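You operate a simulated robot arm through the tools that you are given. There is no shell and no other tool. Be economical: measure what you need, move in short steps, check, and stop when the job is done.

You are at the controls of a simulated robot arm. One attempt, no reset.

Task
Heat the sealer to 170 C, set the dwell to 5 seconds and seal both trays in the drawer.
Fine: press Start once the display shows the heat; afterwards turn the heat off and pull the tool drawer out; the other trays stay as they are.

Only the result counts: the job must be done as asked and must still hold three seconds after the hand-in. Knocking over, shifting, dropping, spilling or breaking anything else fails it. A push-on lid holds only when it is set on centred and level and pressed home; a screw cap is set on level and turned clockwise until tight.

Robot
A 7-joint arm with a two-finger parallel gripper on a trunk, on a base that drives. Base frame: it is fixed to the floor where the robot stands at the start and does not move with it; the origin is under the middle of the robot, x ahead of it, y to its left, z up. Lengths are in mm, angles in degrees, forces in N, time in s.
With the tool pointing down near the work surface it reaches from about 100 to 780 mm from the robot's upright axis, wherever it stands. Its first joint turns from -166.0 to 166.0 degrees. Places, roughly: deep tray [750, -1500, 750]; dwell dial [800, 0, 1000]; sealer dial [800, 100, 1000]; small tray [1000, -1000, 500]; tool drawer [800, 500, 700]; tool latch [600, 200, 800]; tray [1250, -750, 750]. Payload 3.43 kg.
The tool frame sits at the grasp point between the pads (the TCP): z along the fingers, y along the line on which they close. The tips reach 30 mm beyond it. The gripper opens to 94 mm. The fingers are 28 mm wide and 10 mm thick; the gripper's body (50 by 96 mm) begins 55 mm behind the TCP.
Orientation is that of the tool frame in the base frame, as a unit quaternion [w, x, y, z]. With the fingers straight down and closing along the base's y, the tool's x points along the base's -x, its y along +y and its z along -z.

Tools
- The arm moves only by the tool move_arm. Its argument "targets" is a list of rows, each an object (a shift or turn left out is 0, a gripper value left out holds the last) with "delta_rot": the turn, a rotation vector about the tool's x, y, z in degrees, a list of three; "xyz": the shift along the tool's x, y, z in mm, a list of three; "jaw": the opening, from 0 (shut) to 1 (fully open). In form: [{"delta_rot": [ax, ay, az], "xyz": [dx, dy, dz], "jaw": jaw}, ...]. A call has 1 to 8 rows; each row shifts and turns the commanded pose from where the row before left it, along the tool's axes as they then stand. Rows are played at 5 a second. More than 50 mm and 8.6 degrees between two rows, or a gripper value outside its range, and nothing of the call is played. A pose out of reach is approached as far as the arm can. The call stops where the force on the tool passes 70 N (or 10 N more than at its start, if that is more) or the arm is blocked; 0.2 s more then pass. Each finger travels about 45 mm/s and halts on what it meets, pressing with about 31 N; the grip force reading is that of the motor and also rises with nothing between the fingers. The clock runs only during rows and for 0.2 s after the last one: add rows that do not move to give the fingers time. The reply holds the time, the measured pose of the TCP, the force on the tool along the base axes, the opening and the grip force, in the units named above and with some noise, with the torque about the TCP (base axes, N m) and any sound that the robot's microphone picked up.
- Cameras (640 x 400 px; columns grow to the right, rows downward): "scene" is now at [491.6, 275.1, 1426.2]; the picture's right is [0.86, -0.50, -0.00], its down [-0.13, -0.22, -0.97] and it looks along [0.49, 0.84, -0.25] (base axes); focal length 214 px, centre (320, 200). "wrist" rides on the gripper at [76, 14, -103] in the tool frame; the picture's right is [-0.18, 0.98, 0.00], its down [-0.75, -0.14, -0.64] and it looks along [-0.63, -0.12, 0.77] (tool axes); focal length 243 px, centre (320, 200). There is no depth. A picture from a camera that has moved, and an enlarged one, comes with that camera's place and axes in the base frame and with its lens.
- camera(camera): a new picture of that camera. No time passes.
- slide_trunk(by): slides the trunk up (or, below 0, down) by that many mm; the arm and the scene camera ride with it, the base frame stays. It gives what a move gives, with no picture.
- drive_base(legs): drives the robot by 1 to 6 legs, each [ahead, left, turn to the left] in mm, mm and degrees, along the robot's own axes; the way and the turn of a leg run together, so that a leg with both is an arc; at most 1500 mm and 180 degrees a leg. The arm and the cameras ride along, it lands a little off, and it stops where it bumps. It gives what a move gives.
- pan_tilt(pan, tilt): turns the head with the scene camera to pan (to the left, within 103 degrees either way) and tilt (down, from -29 to 69), counted from straight ahead of the robot. It gives what a move gives.
- inspect(camera, box): a new picture of the part [left, top, right, bottom] of that camera's present view, enlarged. No time passes.
- job_done(): hands the job in; it is judged then, once.

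Work in short steps. Places have to be worked out from the pictures, the camera data and where the tool is seen: move nearer, look again, correct. Check each grasp and each placing, and mend what went wrong. You have 120 turns and 90 pictures in all, those below and enlarged ones among them. Open the gripper and draw the arm clear of the work before you hand the job in, unless the task says otherwise; then end with one line.

The tools are called after ">>>" as a command line: name --argument value ..., lists and objects as JSON in quotes. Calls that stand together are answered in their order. move_arm: Moves the arm, as the interface text tells. Its arguments: {"type":"object","properties":{"targets":{"type":"array","items":{"type":"object","properties":{"delta_rot":{"type":"array","items":{"type":"number"}},"xyz":{"type":"array","items":{"type":"number"}},"jaw":{"type":"number"}}}}},"required":["targets"]} The other tools are called the same way: slide_trunk (by) slides the trunk up or down; drive_base (legs) drives the base; pan_tilt (pan, tilt) turns the head that bears the scene camera; camera (camera) takes a picture; inspect (camera, box) takes an enlarged picture of a part of a camera's view; job_done () hands the job in.

At the start:

```text
clock: 0.0
tcp_pos: [530.6, 155.1, 1162.9]
ee_rot: [0.022, 0.007, 0.994, -0.108]
force: [-32.7, -65.9, -144.5]
torque: [3.55, -17.39, 7.14]
opening: 94.1
gripper_force: 0.1
trunk travel left (down, up): [-450.0, 160.0]
robot x, y, heading: [-1.9, 0.2, 0.1]
head pan, tilt: [-1.0, 68.8]
```

scene: 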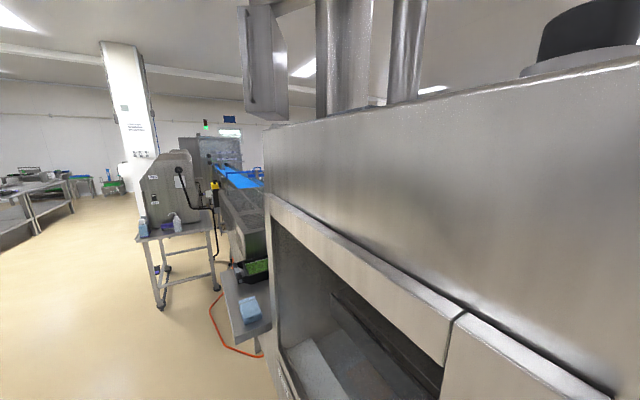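
wrist: 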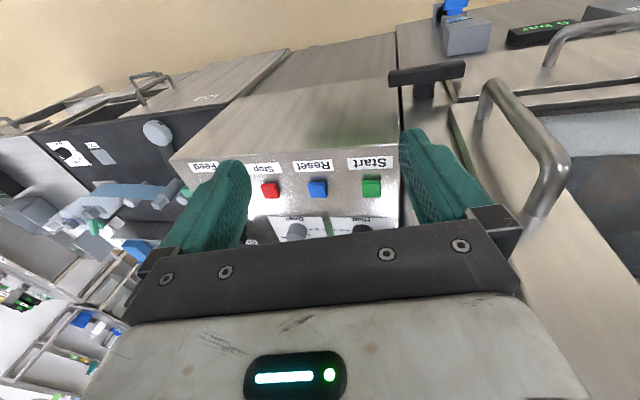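

I start by looking around: the scene camera's stated axes don't match the head reading, so I take a fresh picture from both cameras.

>>> camera --camera "scene"

>>> inspect --camera "wrist" --box '[160, 100, 480, 300]'

```text
87 pictures are left
camera scene: at [491.6, 275.1, 1426.2], right [0.86, -0.5, 0.0], down [-0.13, -0.22, -0.97], along [0.49, 0.84, -0.25], focal length 214 px, centre (320, 200)
```

scene: 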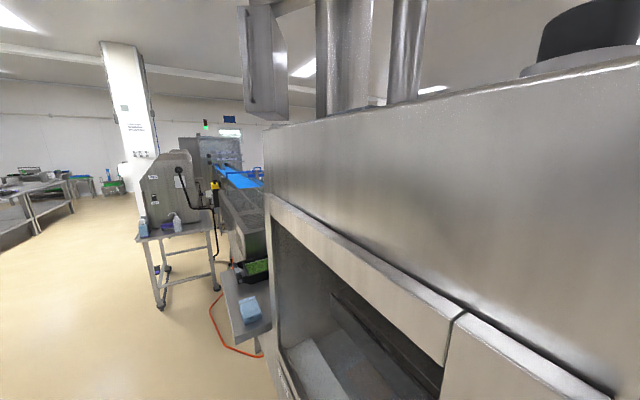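

```text
2.00 times, centred on (320, 200) of wrist
camera zoom: at [450.4, 193.1, 1256.8], right [0.2, 0.96, -0.2], down [0.72, -0.01, 0.69], along [0.66, -0.29, -0.69], focal length 485 px, centre (320, 200)
```

zoom: 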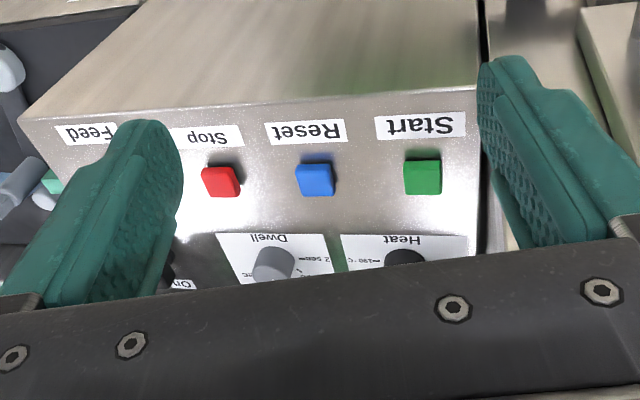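

The wrist picture shows (upside down) the sealer panel ahead. I turn the head to a moderate tilt to see how it answers.

>>> pan_tilt --pan 0 --tilt 40

>>> camera --camera "scene"

```text
clock: 0.9
tcp_pos: [531.2, 153.0, 1160.1]
ee_rot: [0.024, 0.008, 0.994, -0.111]
force: [0.5, 0.4, -0.1]
torque: [0.01, 0.04, 0.0]
opening: 94.0
gripper_force: 0.1
trunk travel left (down, up): [-450.0, 160.0]
robot x, y, heading: [1.3, 1.1, 0.1]
head pan, tilt: [0.0, 40.0]
```

```text
85 pictures are left
camera scene: at [493.9, 273.7, 1421.2], right [0.85, -0.53, 0.0], down [-0.16, -0.26, -0.95], along [0.5, 0.81, -0.3], focal length 214 px, centre (320, 200)
```

scene: 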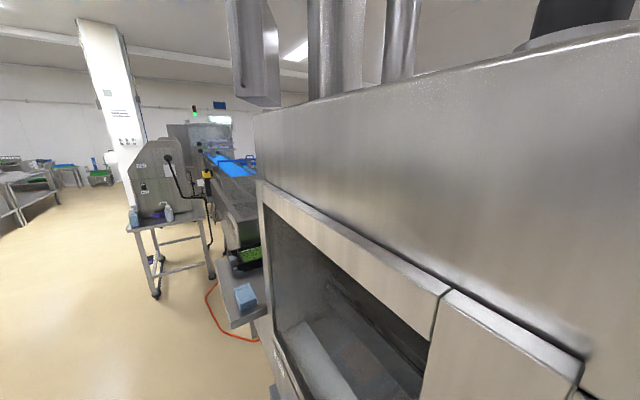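

The view hardly moved with a 29° tilt. I test a pan to see whether the scene camera follows the head at all.

>>> pan_tilt --pan -60 --tilt 40

>>> camera --camera "scene"

>>> camera --camera "wrist"

```text
clock: 2.2
tcp_pos: [531.5, 153.0, 1159.9]
ee_rot: [0.024, 0.009, 0.993, -0.111]
force: [0.3, 0.3, -0.4]
torque: [0.0, -0.01, 0.0]
opening: 93.6
gripper_force: 0.1
trunk travel left (down, up): [-450.0, 160.0]
robot x, y, heading: [-1.8, -0.6, -0.0]
head pan, tilt: [-60.0, 40.0]
```

```text
84 pictures are left
camera scene: at [494.9, 273.1, 1422.0], right [0.84, -0.54, 0.0], down [-0.16, -0.25, -0.96], along [0.51, 0.81, -0.29], focal length 214 px, centre (320, 200)
```

scene: 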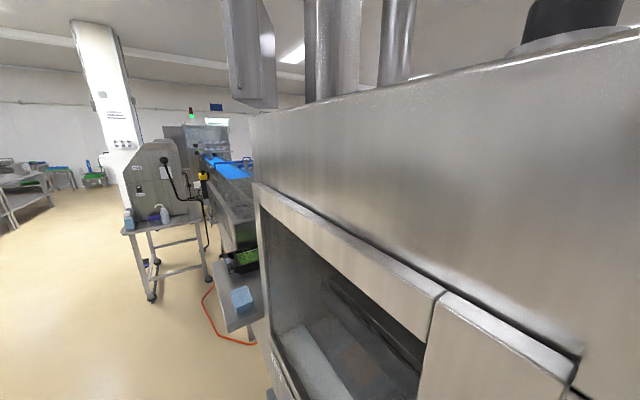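

```text
83 pictures are left
camera wrist: at [450.6, 191.0, 1253.5], right [0.21, 0.96, -0.21], down [0.72, -0.01, 0.69], along [0.66, -0.29, -0.69], focal length 243 px, centre (320, 200)
```

wrist: 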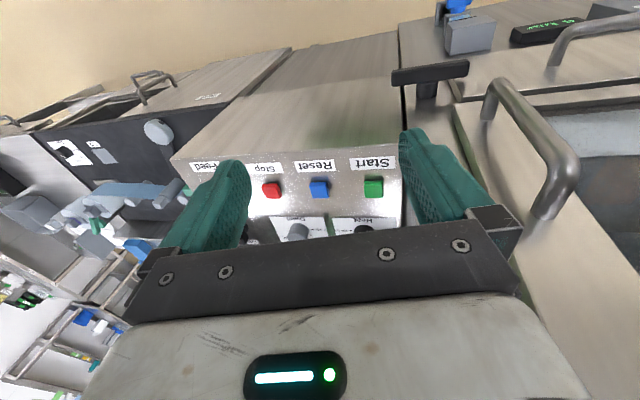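

The scene camera rides on the arm rather than the head, so I will mostly steer the wrist camera. I draw the arm back and tilt the tool up to get a wider view of the bench.

>>> move_arm --targets '[{"xyz": [40, 0, -10]}, {"xyz": [40, 0, -10]}, {"xyz": [40, 0, -10]}, {"xyz": [40, 0, -10]}, {"xyz": [40, 0, -10]}, {"delta_rot": [0, -8, 0]}, {"delta_rot": [0, -8, 0]}, {"delta_rot": [0, -8, 0]}]'

>>> camera --camera "wrist"

>>> camera --camera "scene"

```text
clock: 2.6
tcp_pos: [512.4, 152.0, 1159.1]
ee_rot: [0.023, 0.029, 0.992, -0.117]
force: [0.9, -0.5, 0.6]
torque: [0.04, 0.02, 0.0]
opening: 94.2
gripper_force: 0.0
trunk travel left (down, up): [-450.0, 160.0]
robot x, y, heading: [-0.7, -0.1, 0.0]
head pan, tilt: [-60.0, 40.0]
stopped in row 1: the force on the tool passed its limit at 224 N (the readings are from after the stop); the commanded pose is now the measured one
```

```text
82 pictures are left
camera wrist: at [433.5, 194.8, 1250.8], right [0.24, 0.94, -0.22], down [0.72, -0.02, 0.69], along [0.65, -0.33, -0.69], focal length 243 px, centre (320, 200)
```

wrist: 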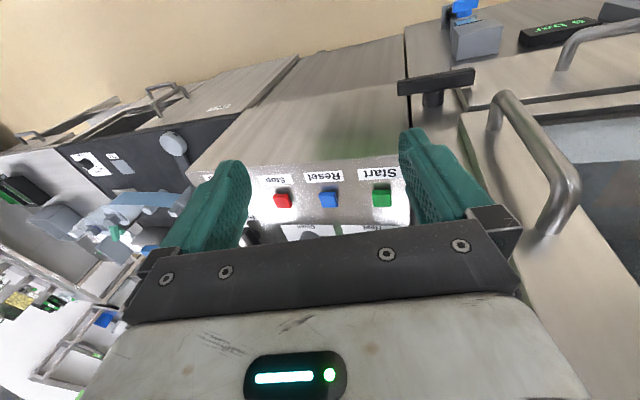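

```text
81 pictures are left
camera scene: at [500.8, 268.8, 1426.8], right [0.8, -0.6, 0.0], down [-0.15, -0.19, -0.97], along [0.58, 0.78, -0.24], focal length 214 px, centre (320, 200)
```

scene: 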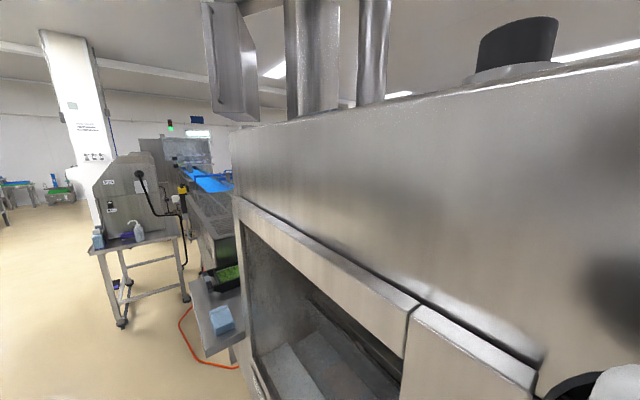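

The move stopped with a large force though the readings after it are near zero. I try again in small gentle steps to see whether it's contact or a jerk.

>>> move_arm --targets '[{"xyz": [5, 0, 0]}, {"xyz": [8, 0, 0]}, {"xyz": [8, 0, 0]}, {"xyz": [8, 0, 0]}]'

```text
clock: 3.6
tcp_pos: [499.7, 161.7, 1157.5]
ee_rot: [0.014, 0.074, 0.99, -0.118]
force: [-0.8, -1.3, -0.1]
torque: [0.02, -0.01, -0.05]
opening: 93.6
gripper_force: 0.0
trunk travel left (down, up): [-450.0, 160.0]
robot x, y, heading: [0.8, -2.2, 0.2]
head pan, tilt: [-60.0, 40.0]
```

No force now, but the pose lags and yaws. I check where it settles.

>>> move_arm --targets '[{}, {}, {}]'

>>> camera --camera "scene"

```text
clock: 4.4
tcp_pos: [501.5, 161.4, 1157.9]
ee_rot: [0.014, 0.073, 0.99, -0.118]
force: [-0.2, 0.4, 0.5]
torque: [0.02, 0.0, 0.01]
opening: 93.9
gripper_force: 0.0
trunk travel left (down, up): [-450.0, 160.0]
robot x, y, heading: [2.2, 1.3, -0.1]
head pan, tilt: [-60.0, 40.0]
```

```text
80 pictures are left
camera scene: at [493.2, 274.4, 1426.0], right [0.85, -0.52, 0.0], down [-0.13, -0.22, -0.97], along [0.5, 0.83, -0.25], focal length 214 px, centre (320, 200)
```

scene: 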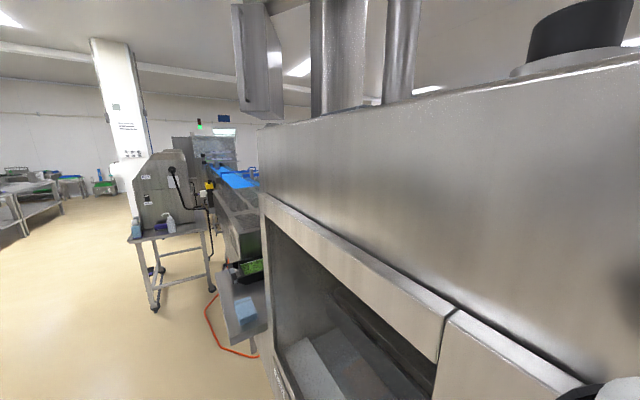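

The elbow may be near the hood or a joint limit. I back the base off by 200 mm to free the arm, then look.

>>> drive_base --legs '[[-200, 0, 0]]'

>>> camera --camera "scene"

>>> camera --camera "wrist"

```text
clock: 6.0
tcp_pos: [303.9, 162.2, 1157.8]
ee_rot: [0.015, 0.071, 0.99, -0.118]
force: [-0.3, 1.4, 0.4]
torque: [0.0, 0.03, 0.01]
opening: 94.0
gripper_force: 0.1
trunk travel left (down, up): [-450.0, 160.0]
robot x, y, heading: [-200.4, 1.3, 0.2]
head pan, tilt: [-60.0, 40.0]
```

```text
79 pictures are left
camera scene: at [296.8, 274.6, 1426.6], right [0.85, -0.53, 0.0], down [-0.13, -0.21, -0.97], along [0.51, 0.82, -0.25], focal length 214 px, centre (320, 200)
```

scene: 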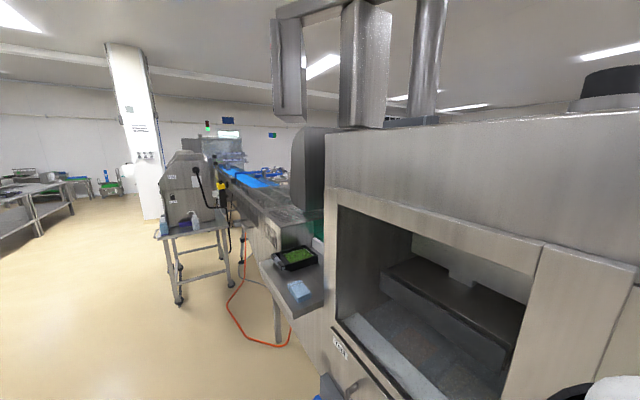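

```text
78 pictures are left
camera wrist: at [229.5, 211.6, 1251.0], right [0.33, 0.92, -0.22], down [0.72, -0.09, 0.69], along [0.62, -0.38, -0.69], focal length 243 px, centre (320, 200)
```

wrist: 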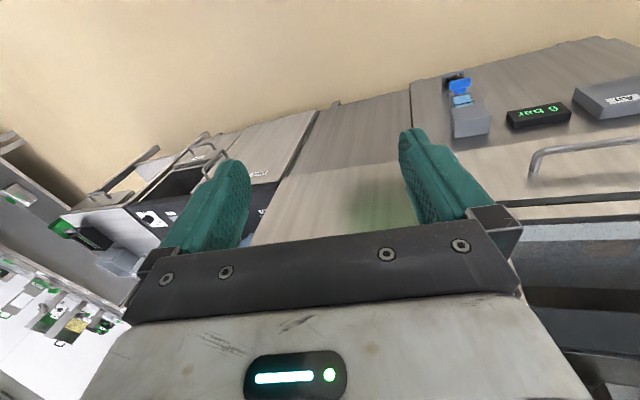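

The arm is clear now. I tilt the tool up gently to look at the machine frontally.

>>> move_arm --targets '[{"delta_rot": [0, -6, 0]}, {"delta_rot": [0, -6, 0]}, {"delta_rot": [0, -6, 0]}, {"delta_rot": [0, -6, 0]}, {"delta_rot": [0, -6, 0]}, {}]'

>>> camera --camera "wrist"

```text
clock: 7.0
tcp_pos: [349.3, 167.3, 1173.6]
ee_rot: [0.179, 0.189, 0.956, -0.133]
force: [-0.9, 0.0, 0.4]
torque: [0.01, 0.0, 0.03]
opening: 93.9
gripper_force: 0.0
trunk travel left (down, up): [-450.0, 160.0]
robot x, y, heading: [-193.2, 3.2, -0.1]
head pan, tilt: [-60.0, 40.0]
stopped in row 5: the arm was blocked; the commanded pose is now the measured one
```

```text
77 pictures are left
camera wrist: at [258.3, 239.3, 1232.8], right [0.56, 0.82, -0.11], down [0.4, -0.16, 0.9], along [0.72, -0.55, -0.42], focal length 243 px, centre (320, 200)
```

wrist: 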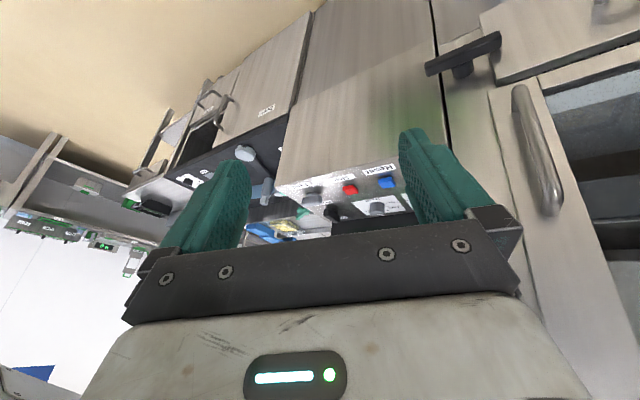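

The wrist looks to be at a joint limit with the arm folded. I back off 250 mm more so the arm can be stretched out forward.

>>> drive_base --legs '[[-250, 0, 0]]'

>>> camera --camera "scene"

```text
clock: 8.8
tcp_pos: [96.4, 169.0, 1173.5]
ee_rot: [0.18, 0.189, 0.956, -0.133]
force: [-0.8, 0.4, -0.7]
torque: [0.0, 0.0, 0.01]
opening: 94.2
gripper_force: 0.0
trunk travel left (down, up): [-450.0, 160.0]
robot x, y, heading: [-445.9, 0.6, 0.1]
head pan, tilt: [-60.0, 40.0]
```

```text
76 pictures are left
camera scene: at [38.7, 122.0, 1385.7], right [-0.86, -0.5, 0.0], down [-0.32, 0.55, -0.77], along [0.39, -0.66, -0.64], focal length 214 px, centre (320, 200)
```

scene: 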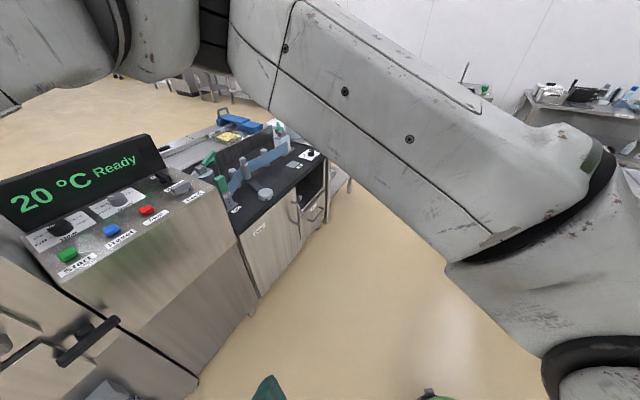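

Now the scene camera (on the wrist link) sees the panel and display "20 °C Ready". I zoom in on the panel to read dials.

>>> inspect --camera "scene" --box '[0, 120, 240, 270]'

```text
2.67 times, centred on (120, 195) of scene
camera zoom: at [38.7, 122.0, 1385.7], right [-0.86, -0.5, 0.0], down [-0.32, 0.55, -0.77], along [0.39, -0.66, -0.64], focal length 572 px, centre (853, 213)
```

zoom: 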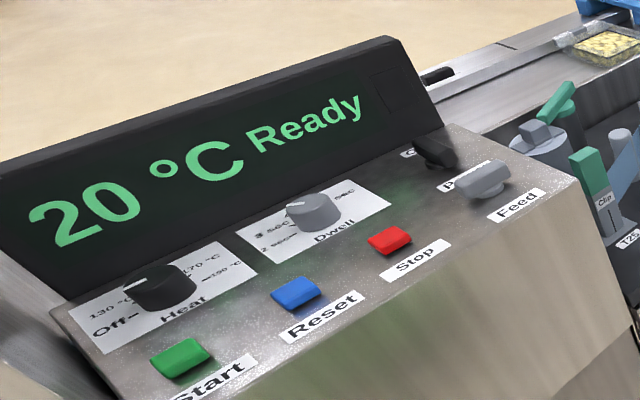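

The panel is a shallow-sloped deck, so top-down work suits. I take the wrist view from here to see the drawer side.

>>> camera --camera "wrist"

```text
74 pictures are left
camera wrist: at [6.4, 239.4, 1232.8], right [0.56, 0.82, -0.11], down [0.4, -0.15, 0.9], along [0.72, -0.55, -0.42], focal length 243 px, centre (320, 200)
```

wrist: 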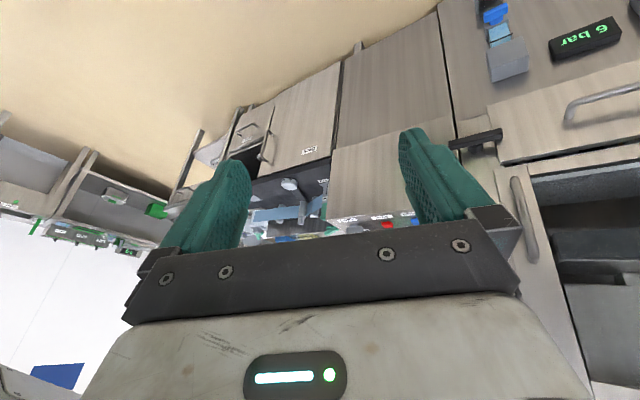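

I need a view of the drawer side. I return the tool to pointing down and yaw it to the left.

>>> move_arm --targets '[{"delta_rot": [0, 6, 0]}, {"delta_rot": [0, 6, 0]}, {"delta_rot": [0, 6, 0]}, {"delta_rot": [0, 6, 0]}, {}]'

>>> camera --camera "wrist"

```text
clock: 10.0
tcp_pos: [96.8, 169.1, 1173.6]
ee_rot: [-0.023, 0.214, 0.972, -0.09]
force: [-0.5, 0.2, 0.0]
torque: [0.06, 0.02, 0.0]
opening: 94.1
gripper_force: 0.0
trunk travel left (down, up): [-450.0, 160.0]
robot x, y, heading: [-451.2, 1.8, 0.5]
head pan, tilt: [-60.0, 40.0]
```

```text
73 pictures are left
camera wrist: at [42.5, 231.7, 1272.1], right [0.57, 0.8, -0.18], down [0.68, -0.33, 0.65], along [0.46, -0.5, -0.74], focal length 243 px, centre (320, 200)
```

wrist: 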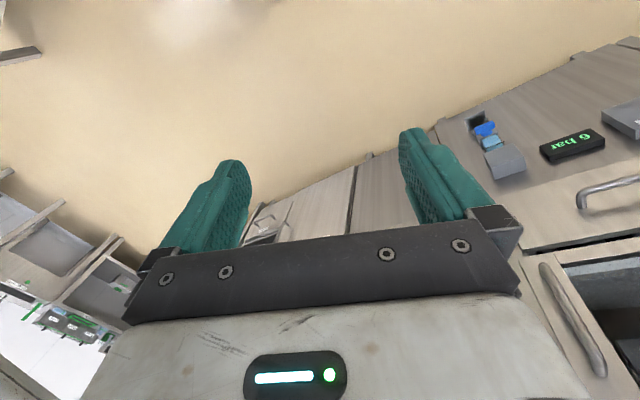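

Orientation is good; now yaw 64° to the left.

>>> move_arm --targets '[{"delta_rot": [0, 0, -8]}, {"delta_rot": [0, 0, -8]}, {"delta_rot": [0, 0, -8]}, {"delta_rot": [0, 0, -8]}, {"delta_rot": [0, 0, -8]}, {"delta_rot": [0, 0, -8]}, {"delta_rot": [0, 0, -8]}, {"delta_rot": [0, 0, -8]}]'

>>> camera --camera "wrist"

>>> camera --camera "scene"

```text
clock: 10.6
tcp_pos: [99.4, 175.3, 1171.6]
ee_rot: [-0.033, 0.115, 0.99, -0.08]
force: [0.3, 5.2, -0.4]
torque: [-0.67, -0.05, -0.45]
opening: 93.8
gripper_force: 0.1
trunk travel left (down, up): [-450.0, 160.0]
robot x, y, heading: [-445.6, -2.3, 0.2]
head pan, tilt: [-60.0, 40.0]
stopped in row 2: the force on the tool passed its limit at 98 N (the readings are from after the stop); the commanded pose is now the measured one
```

```text
72 pictures are left
camera wrist: at [36.9, 222.2, 1274.0], right [0.4, 0.9, -0.17], down [0.75, -0.21, 0.62], along [0.52, -0.38, -0.76], focal length 243 px, centre (320, 200)
```

wrist: 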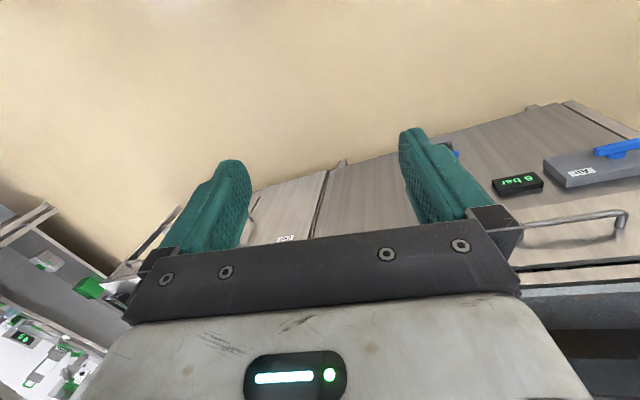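

```text
71 pictures are left
camera scene: at [38.5, 121.9, 1385.8], right [-0.86, -0.5, 0.0], down [-0.32, 0.56, -0.77], along [0.39, -0.66, -0.64], focal length 214 px, centre (320, 200)
```

scene: 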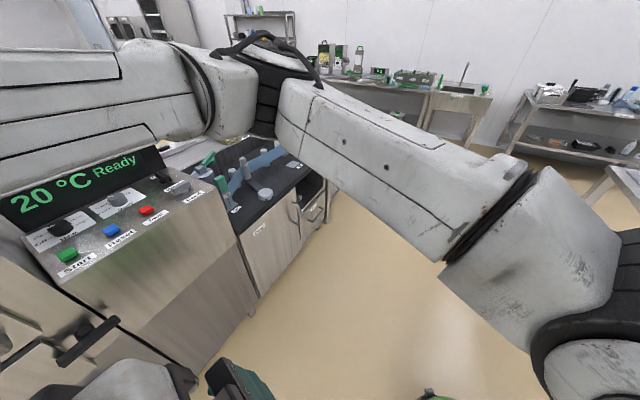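

The scene camera's yaw does now match the head (−60°), so the head was jammed against the arm earlier and the force stops are arm-against-head. I move the hand forward and down, away from the head.

>>> move_arm --targets '[{"xyz": [-15, 4, 5]}, {"xyz": [-25, 6, 10]}, {"xyz": [-30, 6, 15]}, {"xyz": [-30, 6, 15]}, {"xyz": [-30, 6, 15]}, {"xyz": [-30, 6, 15]}]'

>>> camera --camera "scene"

```text
clock: 12.0
tcp_pos: [257.3, 157.9, 1083.7]
ee_rot: [-0.032, 0.114, 0.99, -0.082]
force: [0.1, 0.3, -0.4]
torque: [0.03, 0.04, 0.02]
opening: 94.1
gripper_force: 0.2
trunk travel left (down, up): [-450.0, 160.0]
robot x, y, heading: [-447.5, 0.6, 0.3]
head pan, tilt: [-60.0, 40.0]
```

```text
70 pictures are left
camera scene: at [38.5, 121.9, 1385.8], right [-0.86, -0.5, 0.0], down [-0.32, 0.56, -0.77], along [0.39, -0.66, -0.64], focal length 214 px, centre (320, 200)
```

scene: 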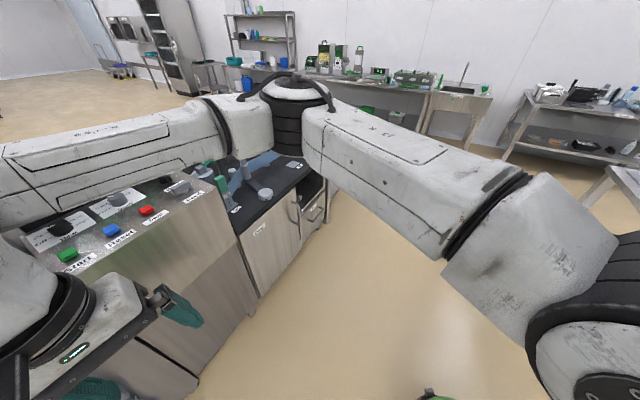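

The arm moves freely and tracks. Now turn the head to look ahead-left at the machine.

>>> pan_tilt --pan 15 --tilt 40

>>> camera --camera "scene"

```text
clock: 13.5
tcp_pos: [256.9, 160.4, 1084.6]
ee_rot: [-0.032, 0.114, 0.99, -0.081]
force: [-0.7, -0.2, -0.2]
torque: [0.0, -0.01, 0.0]
opening: 93.9
gripper_force: 0.0
trunk travel left (down, up): [-450.0, 160.0]
robot x, y, heading: [-445.9, -1.4, 0.4]
head pan, tilt: [15.0, 40.0]
```

```text
69 pictures are left
camera scene: at [77.8, 217.7, 1385.8], right [0.26, -0.96, 0.0], down [-0.62, -0.17, -0.77], along [0.74, 0.2, -0.64], focal length 214 px, centre (320, 200)
```

scene: 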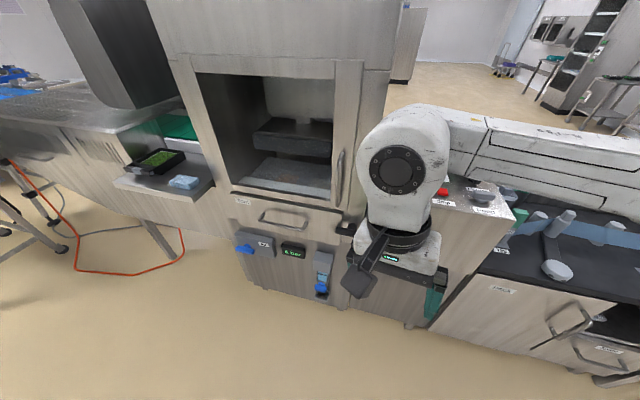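

Very useful overview. I zoom into the sealer chamber, drawer and the air panel.

>>> inspect --camera "scene" --box '[100, 60, 380, 310]'

>>> inspect --camera "scene" --box '[220, 180, 380, 310]'

```text
1.60 times, centred on (240, 185) of scene
camera zoom: at [77.8, 217.7, 1385.8], right [0.26, -0.96, 0.0], down [-0.62, -0.17, -0.77], along [0.74, 0.2, -0.64], focal length 343 px, centre (448, 224)
```

zoom: 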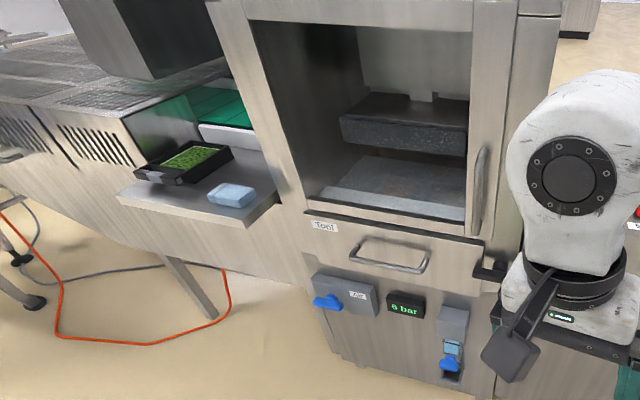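

```text
3.08 times, centred on (300, 245) of scene
camera zoom: at [77.8, 217.7, 1385.8], right [0.26, -0.96, 0.0], down [-0.62, -0.17, -0.77], along [0.74, 0.2, -0.64], focal length 660 px, centre (382, 62)
```

zoom: 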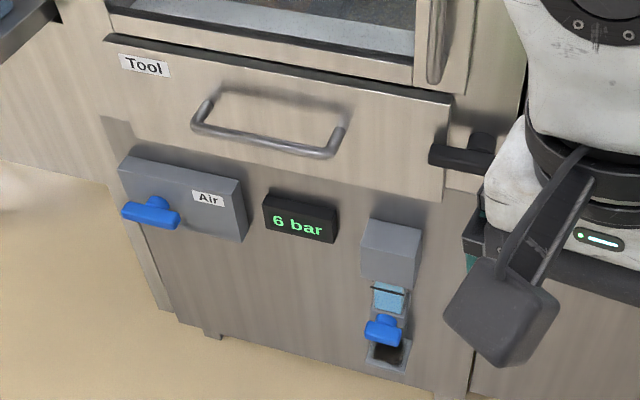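

The sealer: closed tool drawer labelled "Tool" with a latch, air at 6 bar, panel at right. By triangulation the Heat knob is near (722, 135, 1028) and Start near (693, 158, 973). I drive forward so the arm reaches the panel.

>>> drive_base --legs '[[370, 0, 0]]'

>>> camera --camera "wrist"

>>> camera --camera "scene"

```text
clock: 15.8
tcp_pos: [602.8, 144.1, 1086.9]
ee_rot: [-0.043, 0.099, 0.991, -0.078]
force: [-12.3, 0.8, 4.7]
torque: [0.25, -0.89, 0.87]
opening: 92.6
gripper_force: 0.1
trunk travel left (down, up): [-450.0, 160.0]
robot x, y, heading: [-91.9, -3.0, -0.7]
head pan, tilt: [15.0, 40.0]
stopped in leg 1: the robot was blocked; the commanded pose is now the measured one
```

```text
66 pictures are left
camera wrist: at [542.0, 189.0, 1191.1], right [0.37, 0.91, -0.17], down [0.78, -0.2, 0.6], along [0.52, -0.35, -0.78], focal length 243 px, centre (320, 200)
```

wrist: 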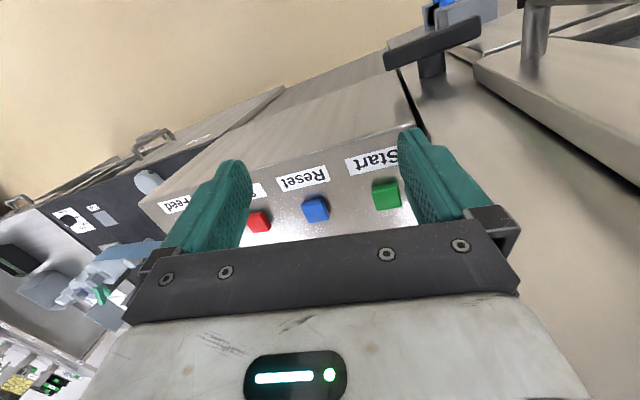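

```text
65 pictures are left
camera scene: at [439.1, 204.2, 1386.5], right [0.25, -0.97, 0.0], down [-0.62, -0.16, -0.77], along [0.74, 0.19, -0.64], focal length 214 px, centre (320, 200)
```

scene: 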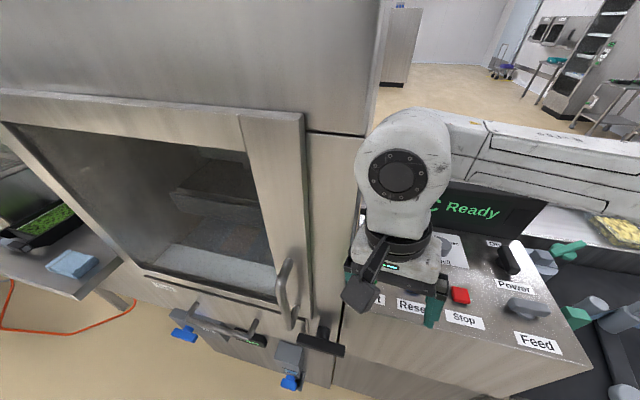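

The drive was blocked at x≈-92. I pan right to see whether the elbow or something else touches.

>>> pan_tilt --pan -50 --tilt 45

>>> camera --camera "scene"

```text
clock: 17.2
tcp_pos: [602.2, 144.5, 1087.2]
ee_rot: [-0.044, 0.1, 0.991, -0.078]
force: [-25.3, 4.3, 6.2]
torque: [0.18, -1.6, 1.83]
opening: 92.8
gripper_force: 0.1
trunk travel left (down, up): [-450.0, 160.0]
robot x, y, heading: [-87.9, -4.2, -0.8]
head pan, tilt: [-50.0, 45.0]
```

```text
64 pictures are left
camera scene: at [407.6, 120.1, 1379.7], right [-0.77, -0.63, 0.0], down [-0.45, 0.55, -0.71], along [0.45, -0.55, -0.71], focal length 214 px, centre (320, 200)
```

scene: 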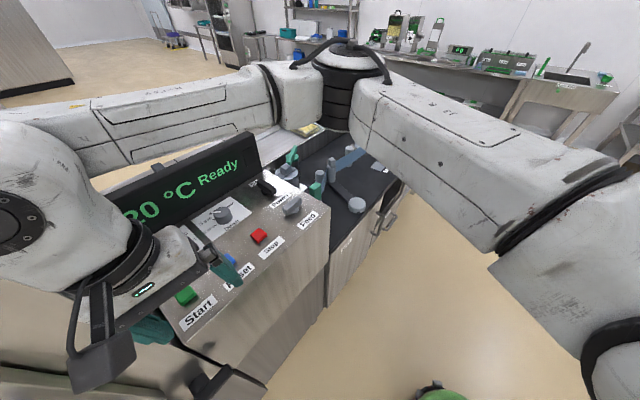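

The left finger touches the column beside the panel (its front at x≈617, its side at y≈205). I first zoom the scene view for triangulation, then will back off and square up the tool.

>>> inspect --camera "scene" --box '[130, 140, 350, 350]'

>>> move_arm --targets '[{"xyz": [15, 0, 0]}, {"xyz": [25, -10, 0]}, {"xyz": [0, 0, 0], "delta_rot": [0, 0, 6]}, {"delta_rot": [0, 0, 6]}, {}]'

```text
1.90 times, centred on (240, 245) of scene
camera zoom: at [407.6, 120.1, 1379.7], right [-0.77, -0.63, 0.0], down [-0.45, 0.55, -0.71], along [0.45, -0.55, -0.71], focal length 408 px, centre (472, 114)
```

zoom: 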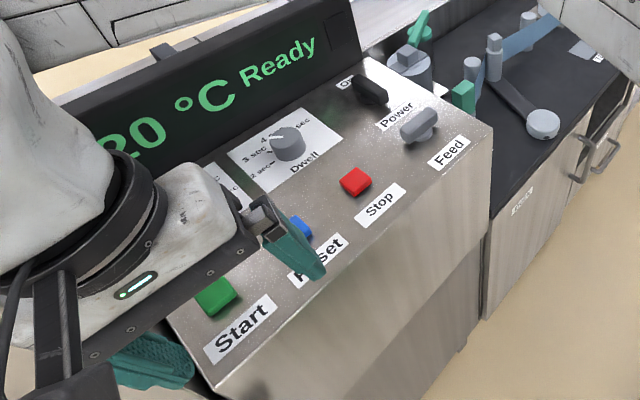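

```text
clock: 18.4
tcp_pos: [564.9, 146.1, 1089.9]
ee_rot: [-0.036, 0.202, 0.975, -0.084]
force: [-0.1, 0.0, 0.2]
torque: [0.03, -0.01, 0.0]
opening: 93.9
gripper_force: 0.0
trunk travel left (down, up): [-450.0, 160.0]
robot x, y, heading: [-90.0, 1.7, -0.5]
head pan, tilt: [-50.0, 45.0]
```

I turned the wrong way. Refined triangulation: Heat ≈(800,125,985), Dwell ≈(811,-2,983), Start ≈(702,157,967), Stop ≈(709,-22,963). I yaw back 23°, level the tool, and narrow the jaw.

>>> move_arm --targets '[{"delta_rot": [0, 0, -8], "jaw": 0.65}, {"delta_rot": [0, 0, -8]}, {"delta_rot": [0, 0, -7.4]}, {"delta_rot": [-4.2, -3, 0]}, {"delta_rot": [-4.2, -3, 0]}, {"xyz": [0, -20, 0]}, {}]'

```text
clock: 20.0
tcp_pos: [562.8, 125.0, 1089.7]
ee_rot: [0.0, 0.0, 1.0, -0.003]
force: [0.1, 0.0, 0.6]
torque: [-0.01, 0.0, 0.01]
opening: 61.3
gripper_force: 0.1
trunk travel left (down, up): [-450.0, 160.0]
robot x, y, heading: [-89.5, -5.7, -0.5]
head pan, tilt: [-50.0, 45.0]
```

Tool is now square and straight down. I drive 170 mm forward and look again.

>>> drive_base --legs '[[170, 0, 0.5]]'

>>> camera --camera "wrist"

>>> camera --camera "scene"

```text
clock: 21.5
tcp_pos: [734.2, 126.8, 1090.5]
ee_rot: [0.001, -0.001, 1.0, -0.003]
force: [0.3, -0.2, -0.6]
torque: [0.02, -0.02, -0.05]
opening: 61.1
gripper_force: 0.0
trunk travel left (down, up): [-450.0, 160.0]
robot x, y, heading: [83.5, -3.9, -0.3]
head pan, tilt: [-50.0, 45.0]
```

```text
62 pictures are left
camera wrist: at [657.8, 141.4, 1192.7], right [0.18, 0.98, 0.0], down [0.75, -0.14, 0.64], along [0.63, -0.12, -0.77], focal length 243 px, centre (320, 200)
```

wrist: 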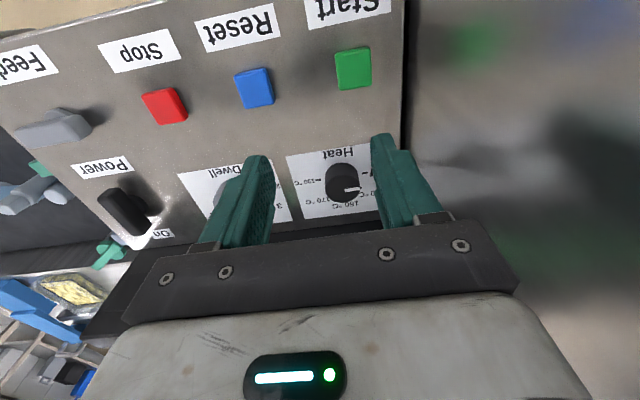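

```text
61 pictures are left
camera scene: at [579.7, 123.6, 1378.6], right [-0.77, -0.64, 0.0], down [-0.45, 0.54, -0.71], along [0.45, -0.54, -0.71], focal length 214 px, centre (320, 200)
```

scene: 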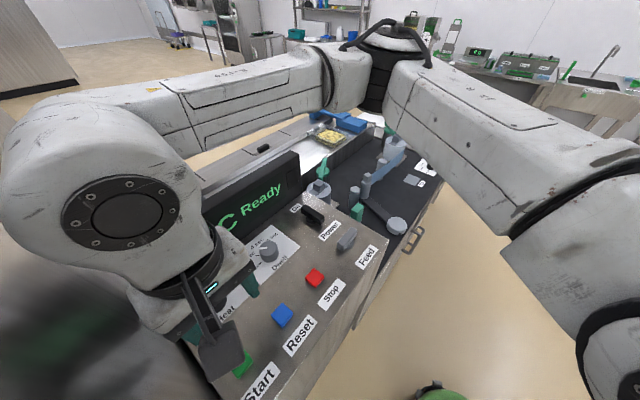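

I zoom on the Heat dial to read its marks.

>>> inspect --camera "wrist" --box '[270, 130, 400, 220]'

```text
4.44 times, centred on (335, 175) of wrist
camera zoom: at [657.8, 141.4, 1192.7], right [0.18, 0.98, 0.0], down [0.75, -0.14, 0.64], along [0.63, -0.12, -0.77], focal length 1078 px, centre (253, 311)
```

zoom: 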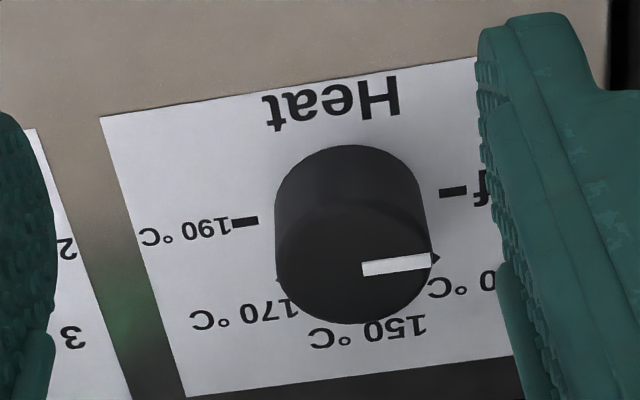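

Marks are 45° apart: Off (left), 130, 150 (top), 170, 190; the pointer is on Off, so I need +135° clockwise. The knob is ≈35 mm wide at about (809,136,983). I move above it and check centring.

>>> move_arm --targets '[{"xyz": [-25, 3, 0]}, {"xyz": [-25, 3, 0]}, {"xyz": [-25, 3, 0]}, {"xyz": [0, 0, 25]}, {"xyz": [0, 0, 25]}, {}]'

>>> inspect --camera "wrist" --box '[180, 90, 480, 270]'

```text
clock: 22.9
tcp_pos: [811.5, 136.2, 1038.9]
ee_rot: [0.001, -0.003, 1.0, -0.002]
force: [-0.9, 0.3, -0.1]
torque: [-0.01, -0.01, -0.02]
opening: 61.0
gripper_force: 0.0
trunk travel left (down, up): [-450.0, 160.0]
robot x, y, heading: [76.2, -5.6, -0.3]
head pan, tilt: [-50.0, 45.0]
```

```text
2.13 times, centred on (330, 180) of wrist
camera zoom: at [734.1, 151.1, 1141.7], right [0.18, 0.98, 0.0], down [0.75, -0.13, 0.64], along [0.63, -0.12, -0.77], focal length 518 px, centre (299, 243)
```

zoom: 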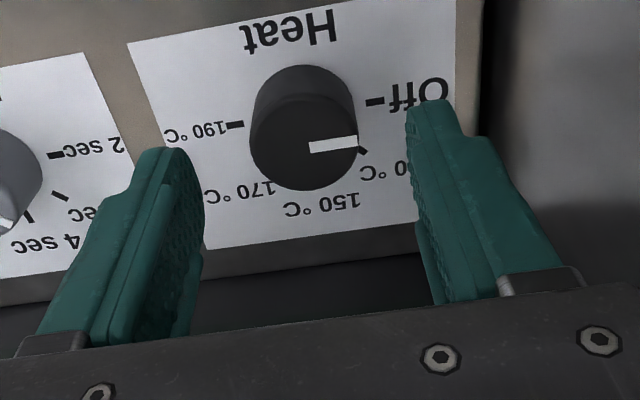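

The knob lies a bit further ahead than assumed (x≈825–832). I shift +15 mm ahead, go down 18 mm, and look again.

>>> move_arm --targets '[{"xyz": [-15, 0, 0]}, {"xyz": [0, 0, 9]}, {"xyz": [0, 0, 9]}, {}]'

>>> inspect --camera "wrist" --box '[180, 90, 480, 270]'

```text
clock: 23.9
tcp_pos: [825.0, 136.3, 1023.4]
ee_rot: [0.001, -0.002, 1.0, -0.002]
force: [-0.6, -0.2, 0.1]
torque: [0.05, -0.03, 0.04]
opening: 61.2
gripper_force: 0.0
trunk travel left (down, up): [-450.0, 160.0]
robot x, y, heading: [83.8, -6.9, -0.3]
head pan, tilt: [-50.0, 45.0]
```

```text
2.13 times, centred on (330, 180) of wrist
camera zoom: at [748.7, 150.9, 1124.7], right [0.18, 0.98, 0.0], down [0.75, -0.14, 0.64], along [0.63, -0.12, -0.77], focal length 518 px, centre (299, 243)
```

zoom: 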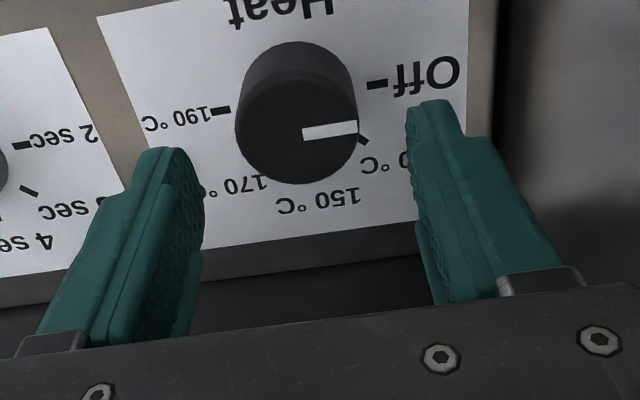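

Triangulated: Heat knob top ≈(832,134,965), 41 mm wide. I centre over it and pre-turn the gripper −62° so I can turn clockwise without swinging the wrist camera into the column.

>>> move_arm --targets '[{"xyz": [-7, -2, 0], "delta_rot": [0, 0, -7.75], "jaw": 0.68}, {"delta_rot": [0, 0, -7.75]}, {"delta_rot": [0, 0, -7.75]}, {"delta_rot": [0, 0, -7.75]}, {"delta_rot": [0, 0, -7.75]}, {"delta_rot": [0, 0, -7.75]}, {"delta_rot": [0, 0, -7.75]}, {"delta_rot": [0, 0, -7.75]}]'

>>> camera --camera "wrist"

```text
clock: 25.7
tcp_pos: [831.2, 133.9, 1021.9]
ee_rot: [0.0, -0.516, 0.857, -0.003]
force: [1.3, -0.3, -0.5]
torque: [0.0, -0.03, -0.02]
opening: 63.6
gripper_force: 0.1
trunk travel left (down, up): [-450.0, 160.0]
robot x, y, heading: [82.9, -3.2, -0.4]
head pan, tilt: [-50.0, 45.0]
```

```text
57 pictures are left
camera wrist: at [782.6, 73.7, 1125.0], right [-0.78, 0.62, -0.01], down [0.47, 0.6, 0.64], along [0.4, 0.5, -0.77], focal length 243 px, centre (320, 200)
```

wrist: 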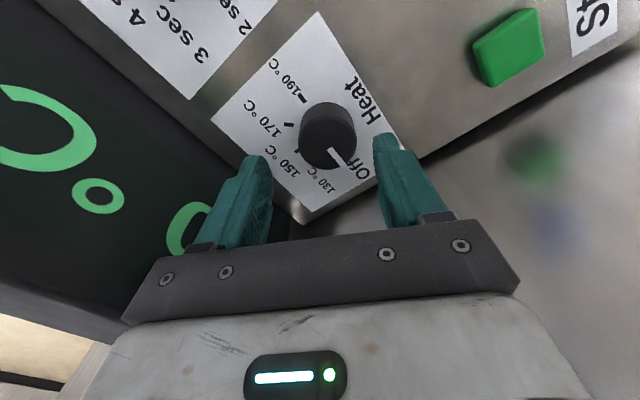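

Combining the three rays gives knob top ≈(824,135,977). I correct by 7 mm and descend 28 mm, then close.

>>> move_arm --targets '[{"xyz": [2.4, 6.7, 0]}, {"xyz": [0, 0, 8]}, {"xyz": [0, 0, 8]}, {"xyz": [0, 0, 7]}, {"xyz": [0, 0, 5]}, {}]'

>>> camera --camera "wrist"

```text
clock: 27.1
tcp_pos: [823.8, 133.4, 994.4]
ee_rot: [0.0, -0.517, 0.856, -0.003]
force: [0.0, -0.5, 0.1]
torque: [0.0, 0.0, 0.04]
opening: 64.1
gripper_force: 0.1
trunk travel left (down, up): [-450.0, 160.0]
robot x, y, heading: [79.9, -4.8, -0.4]
head pan, tilt: [-50.0, 45.0]
```

```text
56 pictures are left
camera wrist: at [776.2, 74.5, 1097.2], right [-0.78, 0.62, 0.0], down [0.48, 0.6, 0.64], along [0.4, 0.5, -0.77], focal length 243 px, centre (320, 200)
```

wrist: 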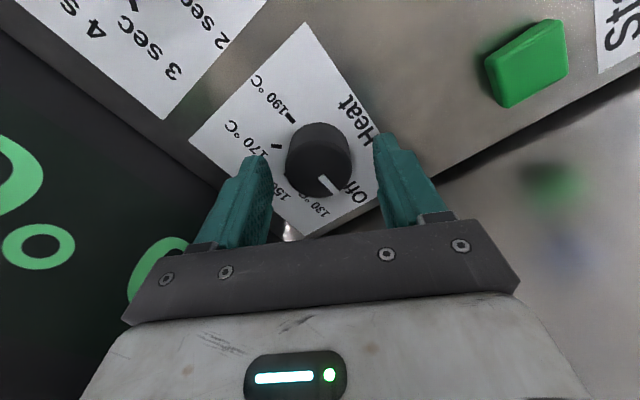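

Centred now. I go 3 mm deeper and close on the knob.

>>> move_arm --targets '[{"xyz": [0, 0, 3]}, {"jaw": 0.3}, {"jaw": 0.3}, {}, {}]'

```text
clock: 28.3
tcp_pos: [825.1, 134.2, 990.6]
ee_rot: [0.001, -0.516, 0.857, -0.003]
force: [11.6, -2.9, 0.6]
torque: [-0.05, -0.68, -0.01]
opening: 38.8
gripper_force: 45.7
trunk travel left (down, up): [-450.0, 160.0]
robot x, y, heading: [83.5, -6.7, -0.3]
head pan, tilt: [-50.0, 45.0]
```

Gripped at 38.8 mm with a small side load. I turn clockwise 67.5° in steps.

>>> move_arm --targets '[{"delta_rot": [0, 0, 8.4]}, {"delta_rot": [0, 0, 8.4]}, {"delta_rot": [0, 0, 8.4]}, {"delta_rot": [0, 0, 8.4]}, {"delta_rot": [0, 0, 8.4]}, {"delta_rot": [0, 0, 8.4]}, {"delta_rot": [0, 0, 8.4]}, {"delta_rot": [0, 0, 8.4]}]'

>>> inspect --camera "wrist" --box '[180, 90, 480, 270]'

```text
clock: 30.1
tcp_pos: [825.5, 135.2, 990.2]
ee_rot: [0.001, 0.045, 0.999, -0.001]
force: [15.0, 3.0, 4.6]
torque: [0.02, 0.16, 0.01]
opening: 38.9
gripper_force: 44.5
trunk travel left (down, up): [-450.0, 160.0]
robot x, y, heading: [85.0, -8.8, -0.2]
head pan, tilt: [-50.0, 45.0]
```

```text
2.13 times, centred on (330, 180) of wrist
camera zoom: at [750.0, 157.1, 1093.6], right [0.27, 0.96, 0.0], down [0.74, -0.21, 0.64], along [0.62, -0.18, -0.77], focal length 518 px, centre (299, 243)
```

zoom: 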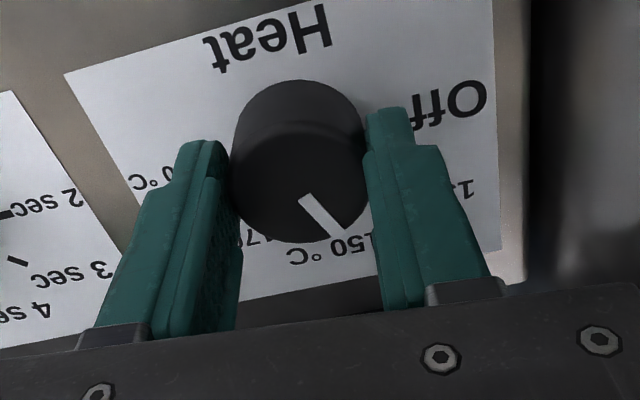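

The knob follows, pointer at 67.5°. I open in place and turn back −67.5° for a second bite.

>>> move_arm --targets '[{"jaw": 0.68}, {"jaw": 0.68}, {}]'

>>> move_arm --targets '[{"delta_rot": [0, 0, -8.4]}, {"delta_rot": [0, 0, -8.4]}, {"delta_rot": [0, 0, -8.4]}, {"delta_rot": [0, 0, -8.4]}, {"delta_rot": [0, 0, -8.4]}, {"delta_rot": [0, 0, -8.4]}, {"delta_rot": [0, 0, -8.4]}, {"delta_rot": [0, 0, -8.4]}]'

>>> inspect --camera "wrist" --box '[180, 90, 480, 270]'

```text
clock: 30.9
tcp_pos: [823.5, 134.6, 991.9]
ee_rot: [0.001, 0.044, 0.999, -0.003]
force: [-0.1, 0.0, 0.1]
torque: [-0.01, 0.01, -0.02]
opening: 63.8
gripper_force: 0.1
trunk travel left (down, up): [-450.0, 160.0]
robot x, y, heading: [81.2, -4.7, -0.4]
head pan, tilt: [-50.0, 45.0]
```

```text
clock: 32.7
tcp_pos: [824.3, 134.5, 991.1]
ee_rot: [-0.002, -0.518, 0.855, -0.002]
force: [0.6, -0.1, -0.5]
torque: [-0.02, -0.02, 0.0]
opening: 63.8
gripper_force: 0.0
trunk travel left (down, up): [-450.0, 160.0]
robot x, y, heading: [78.8, -10.7, -0.3]
head pan, tilt: [-50.0, 45.0]
```

```text
2.13 times, centred on (330, 180) of wrist
camera zoom: at [776.2, 74.0, 1093.8], right [-0.79, 0.62, 0.0], down [0.47, 0.61, 0.64], along [0.4, 0.5, -0.77], focal length 518 px, centre (299, 243)
```

zoom: 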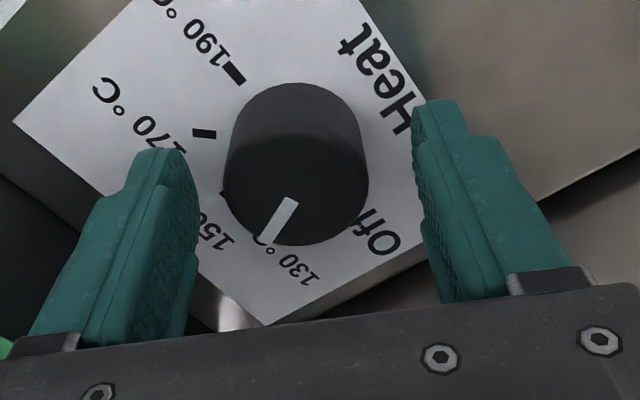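

Pointer sits midway between 130 and 150 as expected. Regrip and turn another 67.5°.

>>> move_arm --targets '[{"jaw": 0.3}, {"jaw": 0.3}, {}, {}]'

>>> move_arm --targets '[{"delta_rot": [0, 0, 8.4]}, {"delta_rot": [0, 0, 8.4]}, {"delta_rot": [0, 0, 8.4]}, {"delta_rot": [0, 0, 8.4]}, {"delta_rot": [0, 0, 8.4]}, {"delta_rot": [0, 0, 8.4]}, {"delta_rot": [0, 0, 8.4]}, {"delta_rot": [0, 0, 8.4]}]'

>>> move_arm --targets '[{"jaw": 0.68}, {"jaw": 0.68}, {}, {"xyz": [0, 0, -20]}, {"xyz": [0, 0, -20]}, {"xyz": [0, 0, -20]}, {}]'

>>> camera --camera "wrist"

```text
clock: 33.7
tcp_pos: [824.4, 133.7, 991.6]
ee_rot: [-0.001, -0.516, 0.856, -0.004]
force: [8.2, -2.7, -0.4]
torque: [-0.1, -0.38, 0.0]
opening: 39.0
gripper_force: 45.0
trunk travel left (down, up): [-450.0, 160.0]
robot x, y, heading: [81.2, -4.4, -0.4]
head pan, tilt: [-50.0, 45.0]
```

```text
clock: 35.5
tcp_pos: [823.7, 135.4, 990.9]
ee_rot: [0.0, 0.044, 0.999, -0.002]
force: [2.1, 7.7, -5.7]
torque: [0.09, 0.52, 0.05]
opening: 39.2
gripper_force: 45.0
trunk travel left (down, up): [-450.0, 160.0]
robot x, y, heading: [86.3, -6.7, 0.1]
head pan, tilt: [-50.0, 45.0]
```

```text
clock: 37.1
tcp_pos: [825.2, 134.5, 1051.0]
ee_rot: [0.001, 0.044, 0.999, -0.002]
force: [-0.1, -0.3, -0.6]
torque: [-0.02, -0.02, 0.01]
opening: 63.7
gripper_force: 0.0
trunk travel left (down, up): [-450.0, 160.0]
robot x, y, heading: [81.8, -6.3, -0.3]
head pan, tilt: [-50.0, 45.0]
```

```text
53 pictures are left
camera wrist: at [749.6, 155.9, 1153.5], right [0.27, 0.96, 0.0], down [0.74, -0.2, 0.64], along [0.62, -0.18, -0.76], focal length 243 px, centre (320, 200)
```

wrist: 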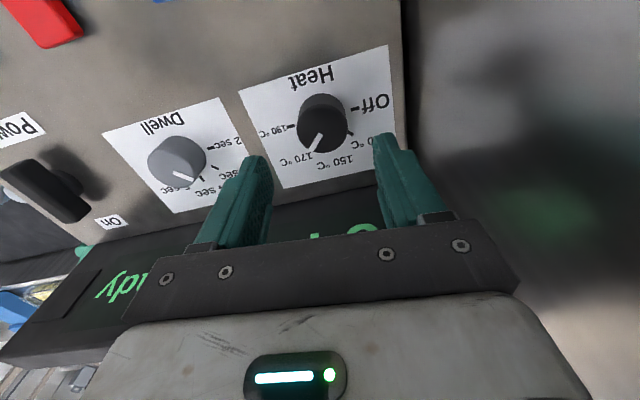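

Zoom in on both dials to check the setting.

>>> inspect --camera "wrist" --box '[90, 50, 410, 250]'

>>> inspect --camera "wrist" --box '[250, 70, 400, 190]'

```text
2.00 times, centred on (250, 150) of wrist
camera zoom: at [749.6, 155.9, 1153.5], right [0.27, 0.96, 0.0], down [0.74, -0.2, 0.64], along [0.62, -0.18, -0.76], focal length 485 px, centre (460, 300)
```

zoom: 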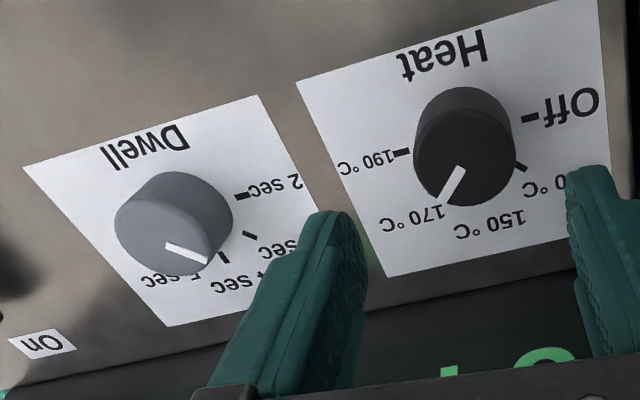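

```text
3.33 times, centred on (325, 130) of wrist
camera zoom: at [749.6, 155.9, 1153.5], right [0.27, 0.96, 0.0], down [0.74, -0.2, 0.64], along [0.62, -0.18, -0.76], focal length 809 px, centre (303, 433)
```

zoom: 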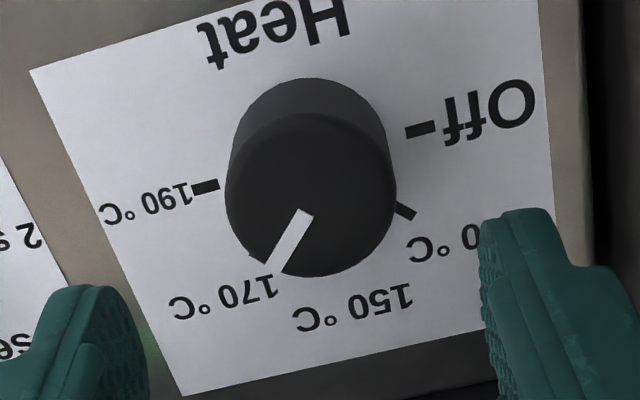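

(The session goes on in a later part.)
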